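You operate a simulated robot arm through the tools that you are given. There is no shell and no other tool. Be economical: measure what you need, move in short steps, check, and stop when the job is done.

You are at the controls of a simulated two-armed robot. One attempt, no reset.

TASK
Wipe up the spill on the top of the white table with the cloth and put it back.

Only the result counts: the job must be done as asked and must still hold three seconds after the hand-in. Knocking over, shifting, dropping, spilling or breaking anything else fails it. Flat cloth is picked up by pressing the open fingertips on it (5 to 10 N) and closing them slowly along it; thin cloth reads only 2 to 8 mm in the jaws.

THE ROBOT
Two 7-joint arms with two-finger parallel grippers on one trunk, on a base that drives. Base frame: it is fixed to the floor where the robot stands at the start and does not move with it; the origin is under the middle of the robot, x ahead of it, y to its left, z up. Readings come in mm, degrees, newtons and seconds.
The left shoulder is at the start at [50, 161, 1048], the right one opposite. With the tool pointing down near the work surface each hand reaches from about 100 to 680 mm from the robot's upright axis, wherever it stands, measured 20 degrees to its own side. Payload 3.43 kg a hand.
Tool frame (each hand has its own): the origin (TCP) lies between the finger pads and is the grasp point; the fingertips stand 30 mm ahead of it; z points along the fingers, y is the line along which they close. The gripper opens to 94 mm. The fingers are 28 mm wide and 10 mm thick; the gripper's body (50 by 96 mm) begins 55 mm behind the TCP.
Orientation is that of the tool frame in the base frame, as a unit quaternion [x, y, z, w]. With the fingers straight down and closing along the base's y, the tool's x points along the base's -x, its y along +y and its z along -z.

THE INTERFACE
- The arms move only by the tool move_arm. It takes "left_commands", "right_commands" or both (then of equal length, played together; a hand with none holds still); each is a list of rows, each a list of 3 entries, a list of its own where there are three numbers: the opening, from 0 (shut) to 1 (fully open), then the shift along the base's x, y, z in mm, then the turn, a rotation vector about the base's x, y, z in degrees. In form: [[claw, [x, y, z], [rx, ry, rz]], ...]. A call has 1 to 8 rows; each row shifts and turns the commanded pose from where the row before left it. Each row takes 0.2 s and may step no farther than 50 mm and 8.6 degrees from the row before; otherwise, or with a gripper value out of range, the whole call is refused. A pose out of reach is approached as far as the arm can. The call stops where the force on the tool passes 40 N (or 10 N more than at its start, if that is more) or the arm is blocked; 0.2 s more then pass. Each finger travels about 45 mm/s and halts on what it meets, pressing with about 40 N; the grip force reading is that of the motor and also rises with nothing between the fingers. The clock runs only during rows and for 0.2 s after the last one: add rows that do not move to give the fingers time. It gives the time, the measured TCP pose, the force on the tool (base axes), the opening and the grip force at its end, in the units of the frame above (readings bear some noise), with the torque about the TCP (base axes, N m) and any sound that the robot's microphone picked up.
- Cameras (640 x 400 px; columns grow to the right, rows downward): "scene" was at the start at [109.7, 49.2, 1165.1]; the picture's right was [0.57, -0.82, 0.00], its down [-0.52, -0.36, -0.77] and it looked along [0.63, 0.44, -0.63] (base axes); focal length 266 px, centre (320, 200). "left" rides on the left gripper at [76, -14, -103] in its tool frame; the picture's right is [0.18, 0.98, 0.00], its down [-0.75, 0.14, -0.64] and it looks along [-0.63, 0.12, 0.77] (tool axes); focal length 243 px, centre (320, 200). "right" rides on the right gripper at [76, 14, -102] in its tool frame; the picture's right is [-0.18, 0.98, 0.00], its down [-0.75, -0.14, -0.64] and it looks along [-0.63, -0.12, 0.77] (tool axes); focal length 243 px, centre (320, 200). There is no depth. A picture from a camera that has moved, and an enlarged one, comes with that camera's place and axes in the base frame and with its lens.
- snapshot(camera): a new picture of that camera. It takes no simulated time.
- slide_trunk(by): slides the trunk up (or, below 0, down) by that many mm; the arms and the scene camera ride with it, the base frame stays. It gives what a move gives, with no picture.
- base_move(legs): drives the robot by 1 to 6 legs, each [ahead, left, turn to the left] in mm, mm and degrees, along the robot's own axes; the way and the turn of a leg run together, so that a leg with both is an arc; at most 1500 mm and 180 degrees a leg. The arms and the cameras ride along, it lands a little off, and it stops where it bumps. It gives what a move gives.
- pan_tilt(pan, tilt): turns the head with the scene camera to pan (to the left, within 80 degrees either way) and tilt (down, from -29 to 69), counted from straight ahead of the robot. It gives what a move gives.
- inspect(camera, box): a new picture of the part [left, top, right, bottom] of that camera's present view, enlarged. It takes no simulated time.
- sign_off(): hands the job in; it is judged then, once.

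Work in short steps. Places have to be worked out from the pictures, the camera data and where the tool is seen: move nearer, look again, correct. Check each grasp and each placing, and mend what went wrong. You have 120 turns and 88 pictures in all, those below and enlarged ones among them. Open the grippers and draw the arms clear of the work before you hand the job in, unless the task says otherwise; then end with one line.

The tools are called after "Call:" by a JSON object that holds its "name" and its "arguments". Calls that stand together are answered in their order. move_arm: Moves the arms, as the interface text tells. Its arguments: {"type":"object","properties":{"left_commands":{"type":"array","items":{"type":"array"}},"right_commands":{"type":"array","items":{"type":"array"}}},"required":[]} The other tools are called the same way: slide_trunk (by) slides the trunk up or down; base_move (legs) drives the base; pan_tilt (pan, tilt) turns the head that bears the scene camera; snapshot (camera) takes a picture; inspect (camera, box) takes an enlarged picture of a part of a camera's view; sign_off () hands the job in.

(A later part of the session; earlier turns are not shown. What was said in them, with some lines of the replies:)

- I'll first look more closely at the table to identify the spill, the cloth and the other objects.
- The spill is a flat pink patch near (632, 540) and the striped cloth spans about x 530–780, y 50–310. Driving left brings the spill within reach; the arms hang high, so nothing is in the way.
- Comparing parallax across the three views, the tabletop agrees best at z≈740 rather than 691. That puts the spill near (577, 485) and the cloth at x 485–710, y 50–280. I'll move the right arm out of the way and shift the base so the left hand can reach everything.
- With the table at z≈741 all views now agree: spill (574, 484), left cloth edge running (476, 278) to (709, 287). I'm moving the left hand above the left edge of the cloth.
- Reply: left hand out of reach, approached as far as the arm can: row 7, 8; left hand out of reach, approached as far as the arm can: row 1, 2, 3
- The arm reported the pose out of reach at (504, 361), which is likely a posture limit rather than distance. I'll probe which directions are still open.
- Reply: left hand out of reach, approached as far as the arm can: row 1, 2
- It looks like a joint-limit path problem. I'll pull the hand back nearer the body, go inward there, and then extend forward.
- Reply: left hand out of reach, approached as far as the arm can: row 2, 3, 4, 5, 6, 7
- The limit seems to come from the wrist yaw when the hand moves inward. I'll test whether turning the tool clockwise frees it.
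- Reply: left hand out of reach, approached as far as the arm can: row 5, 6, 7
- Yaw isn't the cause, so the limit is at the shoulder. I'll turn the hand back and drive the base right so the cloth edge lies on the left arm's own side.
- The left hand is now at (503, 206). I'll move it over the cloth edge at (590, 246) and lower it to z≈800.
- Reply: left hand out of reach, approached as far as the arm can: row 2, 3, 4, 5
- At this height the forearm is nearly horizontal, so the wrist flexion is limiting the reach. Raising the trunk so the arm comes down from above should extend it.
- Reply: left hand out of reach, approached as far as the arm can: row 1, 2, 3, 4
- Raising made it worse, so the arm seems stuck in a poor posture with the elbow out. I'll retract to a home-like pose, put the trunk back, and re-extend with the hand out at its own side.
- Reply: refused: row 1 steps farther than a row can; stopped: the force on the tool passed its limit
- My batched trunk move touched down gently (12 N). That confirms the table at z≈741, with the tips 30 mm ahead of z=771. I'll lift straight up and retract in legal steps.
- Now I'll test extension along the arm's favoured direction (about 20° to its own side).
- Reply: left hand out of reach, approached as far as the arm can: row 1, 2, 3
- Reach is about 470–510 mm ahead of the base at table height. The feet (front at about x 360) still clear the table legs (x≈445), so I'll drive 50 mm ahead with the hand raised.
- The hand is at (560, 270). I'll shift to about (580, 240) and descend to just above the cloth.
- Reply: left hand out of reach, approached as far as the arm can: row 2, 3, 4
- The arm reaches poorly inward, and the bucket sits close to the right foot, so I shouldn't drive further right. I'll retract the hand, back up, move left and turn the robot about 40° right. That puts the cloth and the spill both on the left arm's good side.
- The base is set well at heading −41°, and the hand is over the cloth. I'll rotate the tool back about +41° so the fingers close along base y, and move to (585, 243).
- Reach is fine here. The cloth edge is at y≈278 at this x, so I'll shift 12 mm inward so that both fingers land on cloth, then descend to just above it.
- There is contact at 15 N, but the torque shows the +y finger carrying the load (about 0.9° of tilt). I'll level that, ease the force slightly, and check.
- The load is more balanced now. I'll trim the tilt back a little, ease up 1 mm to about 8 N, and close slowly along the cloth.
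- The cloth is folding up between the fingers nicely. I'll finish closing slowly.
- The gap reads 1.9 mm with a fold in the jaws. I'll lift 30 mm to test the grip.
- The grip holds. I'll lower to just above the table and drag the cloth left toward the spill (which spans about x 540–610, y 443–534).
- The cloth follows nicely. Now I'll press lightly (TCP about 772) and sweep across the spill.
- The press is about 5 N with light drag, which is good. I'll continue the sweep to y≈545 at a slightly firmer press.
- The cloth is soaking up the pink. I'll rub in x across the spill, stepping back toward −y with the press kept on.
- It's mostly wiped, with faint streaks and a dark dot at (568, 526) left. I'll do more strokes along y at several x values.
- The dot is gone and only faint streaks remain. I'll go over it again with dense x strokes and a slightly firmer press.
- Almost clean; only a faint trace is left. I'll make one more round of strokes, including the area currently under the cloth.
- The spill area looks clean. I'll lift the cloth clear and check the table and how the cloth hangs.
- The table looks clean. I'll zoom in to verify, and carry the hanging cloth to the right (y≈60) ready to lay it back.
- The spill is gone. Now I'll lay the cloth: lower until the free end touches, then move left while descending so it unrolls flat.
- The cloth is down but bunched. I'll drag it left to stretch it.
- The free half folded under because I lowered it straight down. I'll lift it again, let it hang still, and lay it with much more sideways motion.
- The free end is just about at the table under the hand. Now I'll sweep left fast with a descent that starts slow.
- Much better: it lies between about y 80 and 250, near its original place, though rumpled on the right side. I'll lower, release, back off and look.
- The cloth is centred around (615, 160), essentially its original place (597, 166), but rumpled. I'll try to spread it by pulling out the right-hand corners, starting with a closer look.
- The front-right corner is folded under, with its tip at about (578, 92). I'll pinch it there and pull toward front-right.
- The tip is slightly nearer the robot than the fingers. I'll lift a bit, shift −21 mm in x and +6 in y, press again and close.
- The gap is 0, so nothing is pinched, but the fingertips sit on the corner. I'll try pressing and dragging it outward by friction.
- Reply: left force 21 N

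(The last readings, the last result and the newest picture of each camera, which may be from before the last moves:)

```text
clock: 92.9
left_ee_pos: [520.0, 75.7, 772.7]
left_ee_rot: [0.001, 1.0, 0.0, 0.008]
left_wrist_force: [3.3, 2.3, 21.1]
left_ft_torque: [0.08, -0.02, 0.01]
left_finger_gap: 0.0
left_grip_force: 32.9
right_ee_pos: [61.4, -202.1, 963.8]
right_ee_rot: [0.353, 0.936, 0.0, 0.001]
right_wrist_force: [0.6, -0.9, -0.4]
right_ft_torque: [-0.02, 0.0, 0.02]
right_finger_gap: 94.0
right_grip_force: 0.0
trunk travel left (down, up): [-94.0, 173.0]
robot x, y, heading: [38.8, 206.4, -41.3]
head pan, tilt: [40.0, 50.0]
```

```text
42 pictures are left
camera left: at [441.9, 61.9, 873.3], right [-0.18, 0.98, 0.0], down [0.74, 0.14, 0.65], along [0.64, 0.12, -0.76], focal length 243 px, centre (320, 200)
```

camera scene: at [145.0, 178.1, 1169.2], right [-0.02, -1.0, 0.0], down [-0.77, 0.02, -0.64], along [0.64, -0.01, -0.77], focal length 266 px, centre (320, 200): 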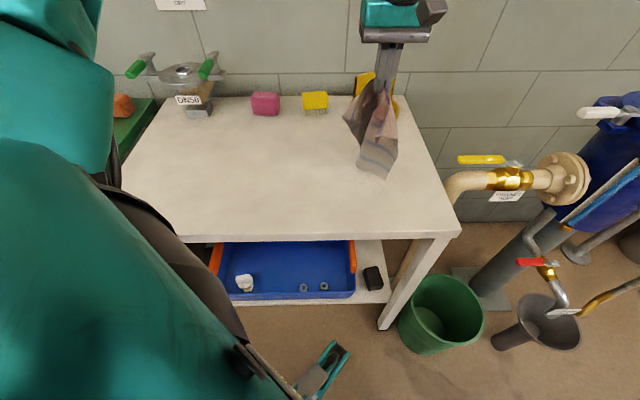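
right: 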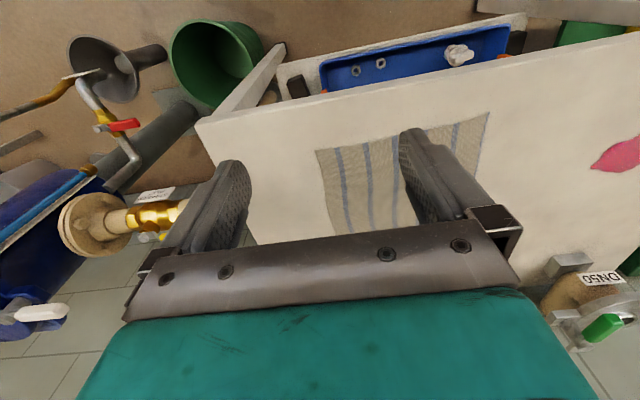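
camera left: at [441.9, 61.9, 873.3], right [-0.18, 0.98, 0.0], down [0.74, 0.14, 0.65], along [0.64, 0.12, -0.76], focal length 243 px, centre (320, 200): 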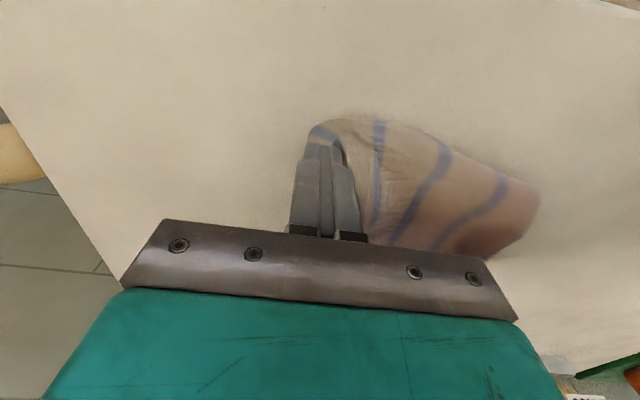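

Friction dragging works: the corner came along. I'll continue 15 mm, then lift and view from the head.

Call:
{"name": "move_arm", "arguments": {"left_commands": [[0, [-10, -8, 0.5], [0, 0, 0]], [0, [0, 0, 0], [0, 0, 0]], [0, [0, 0, 25], [0, 0, 0]], [0, [-20, 0, 35], [0, 0, 0]], [0, [-40, 0, 30], [0, 0, 0]], [0, [-40, 0, 0], [0, 0, 0]], [0, [-20, 0, 0], [0, 0, 0]]]}}

Call:
{"name": "inspect", "arguments": {"camera": "scene", "box": [200, 60, 480, 240]}}

Call:
{"name": "snapshot", "arguments": {"camera": "left"}}

```text
clock: 94.5
left_ee_pos: [388.3, 68.6, 859.6]
left_ee_rot: [0.002, 1.0, 0.002, 0.007]
left_wrist_force: [-0.7, 0.1, 0.5]
left_ft_torque: [-0.01, -0.01, -0.05]
left_finger_gap: 0.1
left_grip_force: 32.7
right_ee_pos: [62.2, -203.2, 961.5]
right_ee_rot: [0.353, 0.936, 0.0, 0.0]
right_wrist_force: [-0.5, -0.4, 0.4]
right_ft_torque: [-0.01, 0.0, 0.03]
right_finger_gap: 94.3
right_grip_force: 0.1
trunk travel left (down, up): [-94.0, 173.0]
robot x, y, heading: [40.8, 205.0, -41.2]
head pan, tilt: [40.0, 50.0]
```

```text
2.22 times, centred on (340, 150) of scene
camera zoom: at [145.0, 178.1, 1169.3], right [-0.02, -1.0, 0.0], down [-0.77, 0.02, -0.64], along [0.64, -0.01, -0.77], focal length 592 px, centre (276, 311)
```

zoom: 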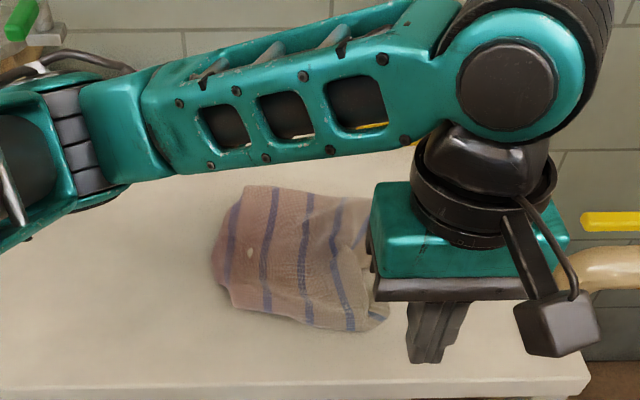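

```text
40 pictures are left
camera left: at [310.5, 55.0, 961.2], right [-0.18, 0.98, 0.0], down [0.74, 0.14, 0.65], along [0.64, 0.12, -0.76], focal length 243 px, centre (320, 200)
```

left: 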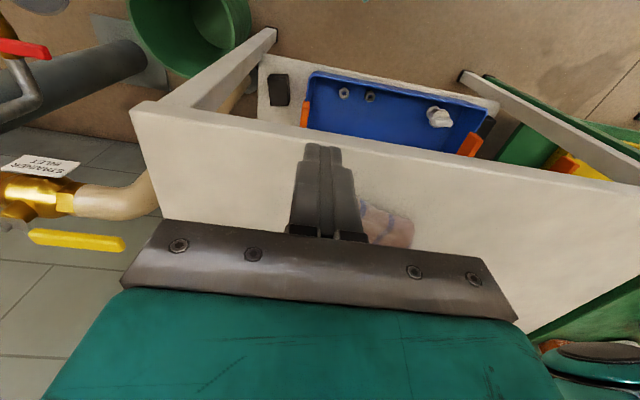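

The cloth is far flatter now. I'll move the arm aside to the left to see it whole.

Call:
{"name": "move_arm", "arguments": {"left_commands": [[0, [0, 30, 35], [0, 0, 0]], [0, [0, 45, 15], [0, 0, 0]], [0, [0, 45, 0], [0, 0, 0]], [0, [0, 45, 0], [0, 0, 0]], [0, [0, 45, 0], [0, 0, 0]], [0, [0, 45, 0], [0, 0, 0]], [0, [0, 45, 0], [0, 0, 0]], [0, [0, 45, 0], [0, 0, 0]]]}}

Call:
{"name": "inspect", "arguments": {"camera": "scene", "box": [200, 60, 480, 240]}}

```text
clock: 96.3
left_ee_pos: [447.6, 392.2, 921.8]
left_ee_rot: [0.001, 1.0, 0.0, 0.006]
left_wrist_force: [1.0, -0.7, -1.0]
left_ft_torque: [0.0, 0.0, -0.03]
left_finger_gap: 0.0
left_grip_force: 33.1
left hand out of reach, approached as far as the arm can: row 4, 5, 6, 7
right_ee_pos: [60.9, -203.1, 962.7]
right_ee_rot: [0.352, 0.936, 0.001, 0.0]
right_wrist_force: [-0.2, 0.1, 0.3]
right_ft_torque: [0.03, 0.01, -0.02]
right_finger_gap: 93.7
right_grip_force: 0.2
trunk travel left (down, up): [-94.0, 173.0]
robot x, y, heading: [37.6, 205.7, -41.2]
head pan, tilt: [40.0, 50.0]
```

```text
2.22 times, centred on (340, 150) of scene
camera zoom: at [144.9, 178.2, 1169.3], right [-0.02, -1.0, 0.0], down [-0.77, 0.02, -0.64], along [0.64, -0.01, -0.77], focal length 592 px, centre (276, 311)
```

zoom: 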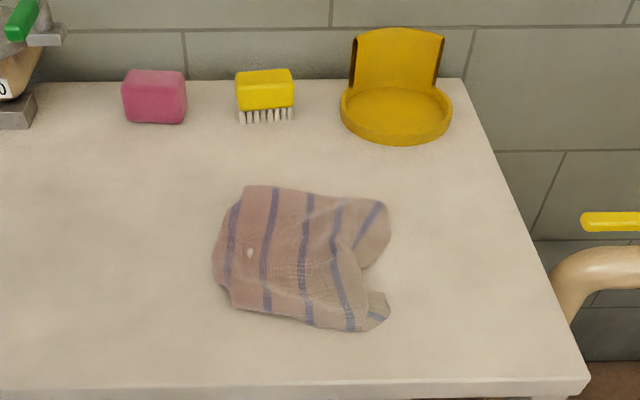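

It's nearly flat now, spanning x 487–684, y 58–236 against the original 480–715, 50–282. I'll smooth the left corners outward the same way, front-left first.

Call:
{"name": "move_arm", "arguments": {"left_commands": [[0, [18, -40, -10], [0, 0, 0]], [0, [20, -40, -15], [0, 0, 0]], [0, [20, -40, -20], [0, 0, 0]], [0, [19, -40, -20], [0, 0, 0]], [0, [5, -10, -35], [0, 0, 0]], [0, [0, 0, -30], [0, 0, 0]], [0, [0, 0, -13], [0, 0, 0]], [0, [0, 0, 0], [0, 0, 0]]]}}

Call:
{"name": "snapshot", "arguments": {"camera": "left"}}

```text
clock: 98.1
left_ee_pos: [525.4, 220.5, 780.6]
left_ee_rot: [0.0, 1.0, 0.0, 0.008]
left_wrist_force: [-1.1, -2.1, 7.5]
left_ft_torque: [-0.04, -0.06, -0.04]
left_finger_gap: 0.0
left_grip_force: 32.7
right_ee_pos: [62.1, -204.0, 963.8]
right_ee_rot: [0.353, 0.936, 0.001, 0.001]
right_wrist_force: [-0.4, 0.3, -0.2]
right_ft_torque: [0.03, -0.02, 0.02]
right_finger_gap: 94.2
right_grip_force: 0.0
trunk travel left (down, up): [-94.0, 173.0]
robot x, y, heading: [39.2, 206.7, -41.1]
head pan, tilt: [40.0, 50.0]
```

```text
38 pictures are left
camera left: at [448.1, 206.0, 881.4], right [-0.18, 0.98, 0.0], down [0.74, 0.14, 0.65], along [0.64, 0.12, -0.76], focal length 243 px, centre (320, 200)
```

left: 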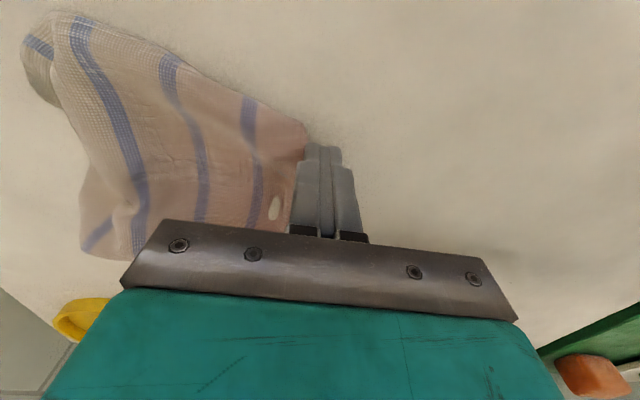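

The tips are right at the edge on several layers. I'll step 20 mm inward, press, and drag outward to the left.

Call:
{"name": "move_arm", "arguments": {"left_commands": [[0, [0, 0, 12], [0, 0, 0]], [0, [5, -22, 0], [0, 0, 0]], [0, [0, 0, -13], [0, 0, 0]], [0, [0, 0, -3], [0, 0, 0]], [0, [-6, 12, 0], [0, 0, 0]], [0, [-6, 12, 0], [0, 0, 0]], [0, [-8, 14, 0], [0, 0, 0]], [0, [0, 0, 0], [0, 0, 0]]]}}

Call:
{"name": "snapshot", "arguments": {"camera": "left"}}

```text
clock: 99.9
left_ee_pos: [512.1, 237.0, 774.7]
left_ee_rot: [0.002, 1.0, 0.001, 0.007]
left_wrist_force: [0.1, 1.2, 0.8]
left_ft_torque: [-0.02, 0.01, -0.02]
left_finger_gap: 0.0
left_grip_force: 32.6
right_ee_pos: [63.2, -202.4, 961.8]
right_ee_rot: [0.352, 0.936, 0.002, 0.0]
right_wrist_force: [0.2, 0.0, -0.4]
right_ft_torque: [0.01, 0.0, -0.01]
right_finger_gap: 94.2
right_grip_force: 0.1
trunk travel left (down, up): [-94.0, 173.0]
robot x, y, heading: [39.9, 205.6, -41.3]
head pan, tilt: [40.0, 50.0]
```

```text
37 pictures are left
camera left: at [433.8, 221.8, 877.0], right [-0.18, 0.98, 0.0], down [0.74, 0.14, 0.65], along [0.64, 0.12, -0.76], focal length 243 px, centre (320, 200)
```

left: 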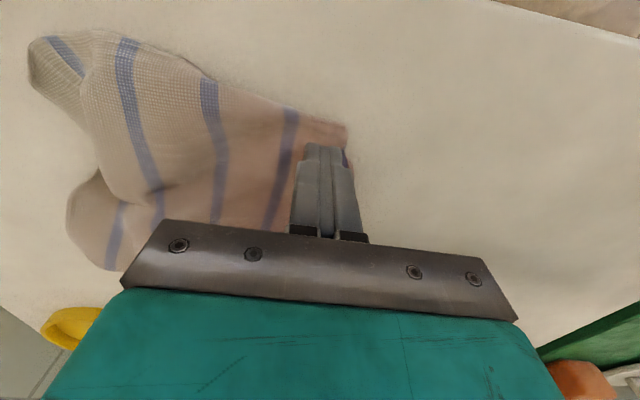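

The left side moved out as wanted. I'll lift clear, retract and check the whole scene.

Call:
{"name": "move_arm", "arguments": {"left_commands": [[0, [0, 0, 30], [0, 0, 0]], [0, [0, 0, 40], [0, 0, 0]], [0, [0, 25, 35], [0, 0, 0]], [0, [-10, 40, 20], [0, 0, 0]], [0, [-15, 40, 10], [0, 0, 0]], [0, [-15, 40, 0], [0, 0, 0]], [0.5, [-15, 40, 0], [0, 0, 0]], [1, [0, 0, 0], [0, 0, 0]]]}}

Call:
{"name": "inspect", "arguments": {"camera": "scene", "box": [200, 60, 480, 240]}}

Call:
{"name": "snapshot", "arguments": {"camera": "scene"}}

```text
clock: 101.7
left_ee_pos: [459.9, 422.2, 911.7]
left_ee_rot: [0.001, 1.0, 0.001, 0.007]
left_wrist_force: [-0.3, -0.1, 0.3]
left_ft_torque: [0.02, -0.01, 0.02]
left_finger_gap: 49.2
left_grip_force: 0.0
right_ee_pos: [62.2, -202.8, 962.9]
right_ee_rot: [0.352, 0.936, 0.001, 0.0]
right_wrist_force: [1.3, 0.3, 0.0]
right_ft_torque: [0.02, 0.0, 0.01]
right_finger_gap: 93.9
right_grip_force: 0.1
trunk travel left (down, up): [-94.0, 173.0]
robot x, y, heading: [37.8, 205.8, -41.3]
head pan, tilt: [40.0, 50.0]
```

```text
2.22 times, centred on (340, 150) of scene
camera zoom: at [145.0, 178.1, 1169.2], right [-0.02, -1.0, 0.0], down [-0.77, 0.02, -0.64], along [0.64, -0.01, -0.77], focal length 592 px, centre (276, 311)
```

zoom: 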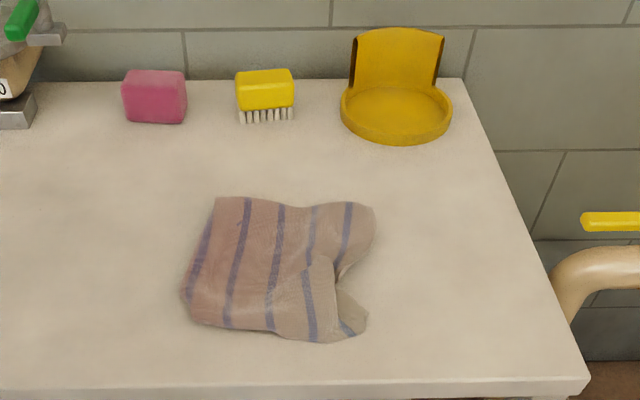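

```text
35 pictures are left
camera scene: at [145.0, 178.1, 1169.2], right [-0.02, -1.0, 0.0], down [-0.77, 0.02, -0.64], along [0.64, -0.01, -0.77], focal length 266 px, centre (320, 200)
```

scene: 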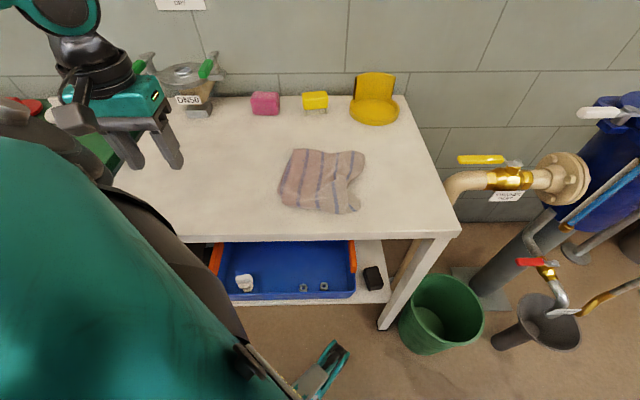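

The cloth lies at x 466–672, y 65–263, so it's about 25 mm toward the front compared with the start. I'll drag its back part away from the robot a little to centre and stretch it.

Call:
{"name": "move_arm", "arguments": {"left_commands": [[0.2, [25, -40, 0], [0, 0, 0]], [0, [25, -40, -10], [0, 0, 0]], [0, [25, -40, -10], [0, 0, 0]], [0, [25, -40, -10], [0, 0, 0]], [0, [25, -40, -10], [0, 0, 0]], [0, [25, -40, -10], [0, 0, 0]], [0, [25, -20, -20], [0, 0, 0]], [0, [0, 0, -30], [0, 0, 0]]]}}

Call:
{"name": "move_arm", "arguments": {"left_commands": [[0, [0, 0, -22], [0, 0, 0]], [0, [0, 0, -9], [0, 0, 0]], [0, [0, 0, -4], [0, 0, 0]], [0, [0, 0, 0], [0, 0, 0]]]}}

Call:
{"name": "snapshot", "arguments": {"camera": "left"}}

```text
clock: 103.5
left_ee_pos: [632.7, 159.8, 811.4]
left_ee_rot: [0.001, 1.0, 0.003, 0.007]
left_wrist_force: [-0.6, -0.2, 0.2]
left_ft_torque: [0.01, 0.04, 0.02]
left_finger_gap: 0.0
left_grip_force: 33.0
right_ee_pos: [61.9, -201.6, 962.5]
right_ee_rot: [0.353, 0.936, 0.0, 0.0]
right_wrist_force: [-0.1, 0.6, -0.4]
right_ft_torque: [0.04, -0.01, 0.0]
right_finger_gap: 93.9
right_grip_force: 0.1
trunk travel left (down, up): [-94.0, 173.0]
robot x, y, heading: [36.4, 206.9, -41.1]
head pan, tilt: [40.0, 50.0]
```

```text
clock: 104.5
left_ee_pos: [632.5, 160.9, 774.7]
left_ee_rot: [0.001, 1.0, 0.0, 0.007]
left_wrist_force: [-0.7, 0.3, -0.6]
left_ft_torque: [0.0, 0.01, 0.02]
left_finger_gap: 0.0
left_grip_force: 32.7
right_ee_pos: [62.2, -202.4, 962.7]
right_ee_rot: [0.352, 0.936, 0.001, -0.001]
right_wrist_force: [0.1, -0.1, 0.6]
right_ft_torque: [0.04, 0.01, 0.0]
right_finger_gap: 94.2
right_grip_force: 0.0
trunk travel left (down, up): [-94.0, 173.0]
robot x, y, heading: [39.6, 206.4, -40.7]
head pan, tilt: [40.0, 50.0]
```

```text
34 pictures are left
camera left: at [555.1, 146.1, 877.2], right [-0.18, 0.98, 0.0], down [0.74, 0.14, 0.65], along [0.64, 0.12, -0.76], focal length 243 px, centre (320, 200)
```

left: 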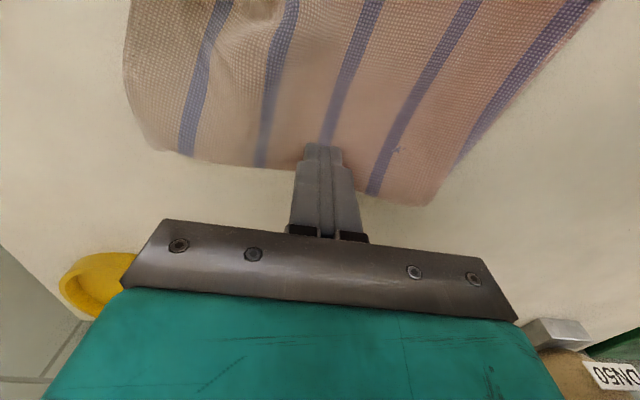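

The back edge is at x≈650, so I'll press a bit further in (x≈605) and drag the cloth 40 mm away; the trailing part will follow.

Call:
{"name": "move_arm", "arguments": {"left_commands": [[0, [0, 0, 12], [0, 0, 0]], [0, [-28, 5, 0], [0, 0, 0]], [0, [0, 0, -11], [0, 0, 0]], [0, [0, 0, -4], [0, 0, 0]], [0, [0, 0, 0], [0, 0, 0]]]}}

```text
clock: 105.7
left_ee_pos: [605.0, 166.4, 771.5]
left_ee_rot: [0.001, 1.0, 0.0, 0.008]
left_wrist_force: [-1.8, 0.6, 7.0]
left_ft_torque: [-0.04, 0.02, 0.0]
left_finger_gap: 0.3
left_grip_force: 33.0
right_ee_pos: [60.6, -203.1, 963.3]
right_ee_rot: [0.353, 0.936, 0.001, 0.001]
right_wrist_force: [0.0, 1.3, 0.1]
right_ft_torque: [0.03, 0.03, 0.04]
right_finger_gap: 94.3
right_grip_force: 0.1
trunk travel left (down, up): [-94.0, 173.0]
robot x, y, heading: [36.8, 207.3, -41.3]
head pan, tilt: [40.0, 50.0]
```

The press is a good 7 N, so I'll drag +40 mm in x, then lift and retract.

Call:
{"name": "move_arm", "arguments": {"left_commands": [[0, [10, 0, -0.5], [0, 0, 0]], [0, [11, 0, 0], [0, 0, 0]], [0, [11, 0, 0], [0, 0, 0]], [0, [10, 0, 0], [0, 0, 0]], [0, [0, 0, 0], [0, 0, 0]], [0, [0, 0, 25], [0, 0, 0]], [0, [0, 0, 40], [0, 0, 0]], [0, [-10, 20, 40], [0, 0, 0]]]}}

Call:
{"name": "move_arm", "arguments": {"left_commands": [[0, [-20, 40, 20], [0, 0, 0]], [0, [-25, 40, 10], [0, 0, 0]], [0, [-25, 40, 0], [0, 0, 0]], [0, [-25, 40, 0], [0, 0, 0]], [0, [-25, 40, 0], [0, 0, 0]], [0.5, [-25, 40, 0], [0, 0, 0]], [1, [0, 0, 0], [0, 0, 0]]]}}

Call:
{"name": "inspect", "arguments": {"camera": "scene", "box": [200, 60, 480, 240]}}

```text
clock: 107.5
left_ee_pos: [638.9, 185.2, 875.5]
left_ee_rot: [0.0, 1.0, 0.003, 0.006]
left_wrist_force: [0.6, -0.3, -0.6]
left_ft_torque: [0.02, 0.01, 0.02]
left_finger_gap: 0.0
left_grip_force: 32.3
right_ee_pos: [61.8, -201.7, 962.2]
right_ee_rot: [0.353, 0.936, 0.001, 0.001]
right_wrist_force: [0.3, 0.4, 0.4]
right_ft_torque: [-0.03, -0.01, -0.02]
right_finger_gap: 93.7
right_grip_force: 0.1
trunk travel left (down, up): [-94.0, 173.0]
robot x, y, heading: [41.0, 206.3, -41.4]
head pan, tilt: [40.0, 50.0]
```

```text
clock: 109.1
left_ee_pos: [490.8, 422.5, 905.5]
left_ee_rot: [0.002, 1.0, 0.001, 0.007]
left_wrist_force: [-0.1, -0.1, 1.0]
left_ft_torque: [-0.01, 0.01, -0.02]
left_finger_gap: 49.0
left_grip_force: 0.0
right_ee_pos: [61.3, -202.9, 962.5]
right_ee_rot: [0.354, 0.935, 0.001, 0.001]
right_wrist_force: [0.8, -0.7, 0.5]
right_ft_torque: [0.03, -0.01, -0.01]
right_finger_gap: 94.1
right_grip_force: 0.1
trunk travel left (down, up): [-94.0, 173.0]
robot x, y, heading: [38.3, 207.9, -41.5]
head pan, tilt: [40.0, 50.0]
```

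```text
2.22 times, centred on (340, 150) of scene
camera zoom: at [145.0, 178.2, 1169.2], right [-0.02, -1.0, 0.0], down [-0.77, 0.02, -0.64], along [0.64, -0.01, -0.77], focal length 592 px, centre (276, 311)
```

zoom: 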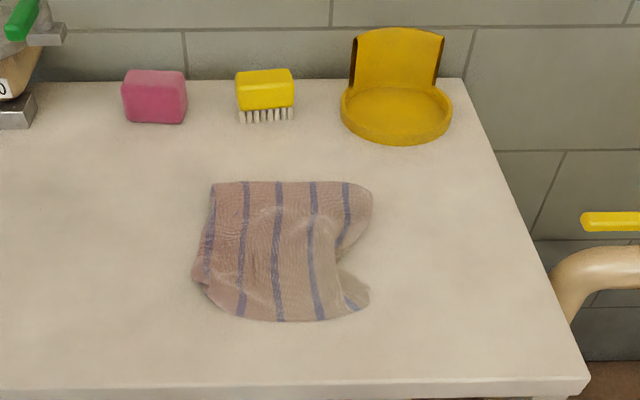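

The cloth is flat and centred at about (592, 160), which is its original place. I'll take one last close look at the spill area.

Call:
{"name": "snapshot", "arguments": {"camera": "left"}}

Call:
{"name": "inspect", "arguments": {"camera": "scene", "box": [100, 90, 320, 240]}}

```text
32 pictures are left
camera left: at [412.7, 409.2, 1006.9], right [-0.18, 0.98, 0.0], down [0.75, 0.14, 0.65], along [0.64, 0.12, -0.76], focal length 243 px, centre (320, 200)
```

left: 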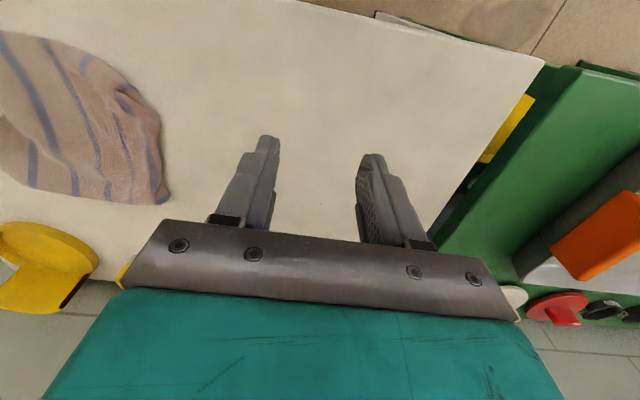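

```text
2.67 times, centred on (210, 165) of scene
camera zoom: at [145.0, 178.2, 1169.2], right [-0.02, -1.0, 0.0], down [-0.77, 0.02, -0.64], along [0.64, -0.01, -0.77], focal length 710 px, centre (613, 293)
```

zoom: 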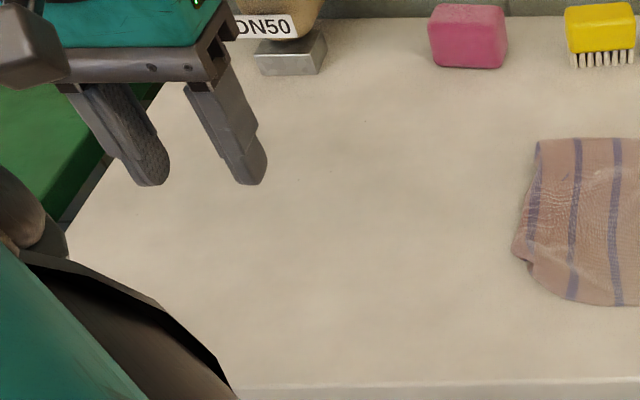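

The table is clean and the cloth is back in place. I'll finish opening the gripper and draw the arm back off the table before handing in.

Call:
{"name": "move_arm", "arguments": {"left_commands": [[1, [-40, 0, 20], [0, 0, 0]], [1, [-40, 0, 10], [0, 0, 0]], [1, [-40, 0, 0], [0, 0, 0]], [1, [0, 0, 0], [0, 0, 0]], [1, [0, 0, 0], [0, 0, 0]]]}}

Call:
{"name": "snapshot", "arguments": {"camera": "scene"}}

```text
clock: 110.3
left_ee_pos: [411.0, 449.6, 947.5]
left_ee_rot: [0.001, 1.0, 0.002, 0.007]
left_wrist_force: [0.4, -0.1, 0.2]
left_ft_torque: [-0.02, -0.01, 0.03]
left_finger_gap: 93.9
left_grip_force: 0.0
left hand out of reach, approached as far as the arm can: row 2, 3
right_ee_pos: [61.9, -203.1, 962.9]
right_ee_rot: [0.353, 0.936, 0.0, 0.0]
right_wrist_force: [-0.4, 0.6, 0.9]
right_ft_torque: [-0.01, -0.03, 0.0]
right_finger_gap: 93.9
right_grip_force: 0.0
trunk travel left (down, up): [-94.0, 173.0]
robot x, y, heading: [38.6, 205.1, -41.2]
head pan, tilt: [40.0, 50.0]
```

```text
30 pictures are left
camera scene: at [145.1, 178.1, 1169.2], right [-0.02, -1.0, 0.0], down [-0.77, 0.02, -0.64], along [0.64, -0.01, -0.77], focal length 266 px, centre (320, 200)
```

scene: 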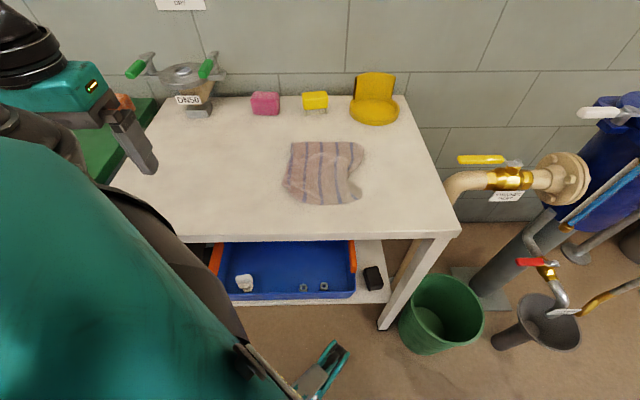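

Both grippers are open and clear of the table, and the other items stand where they were, so I'm handing in.

Call:
{"name": "sign_off", "arguments": {}}

```text
The job is handed in.
```

I wiped up the spill and put the cloth back where it was, nearly flat and with its right edge still slightly folded; nothing else on the table looks moved.
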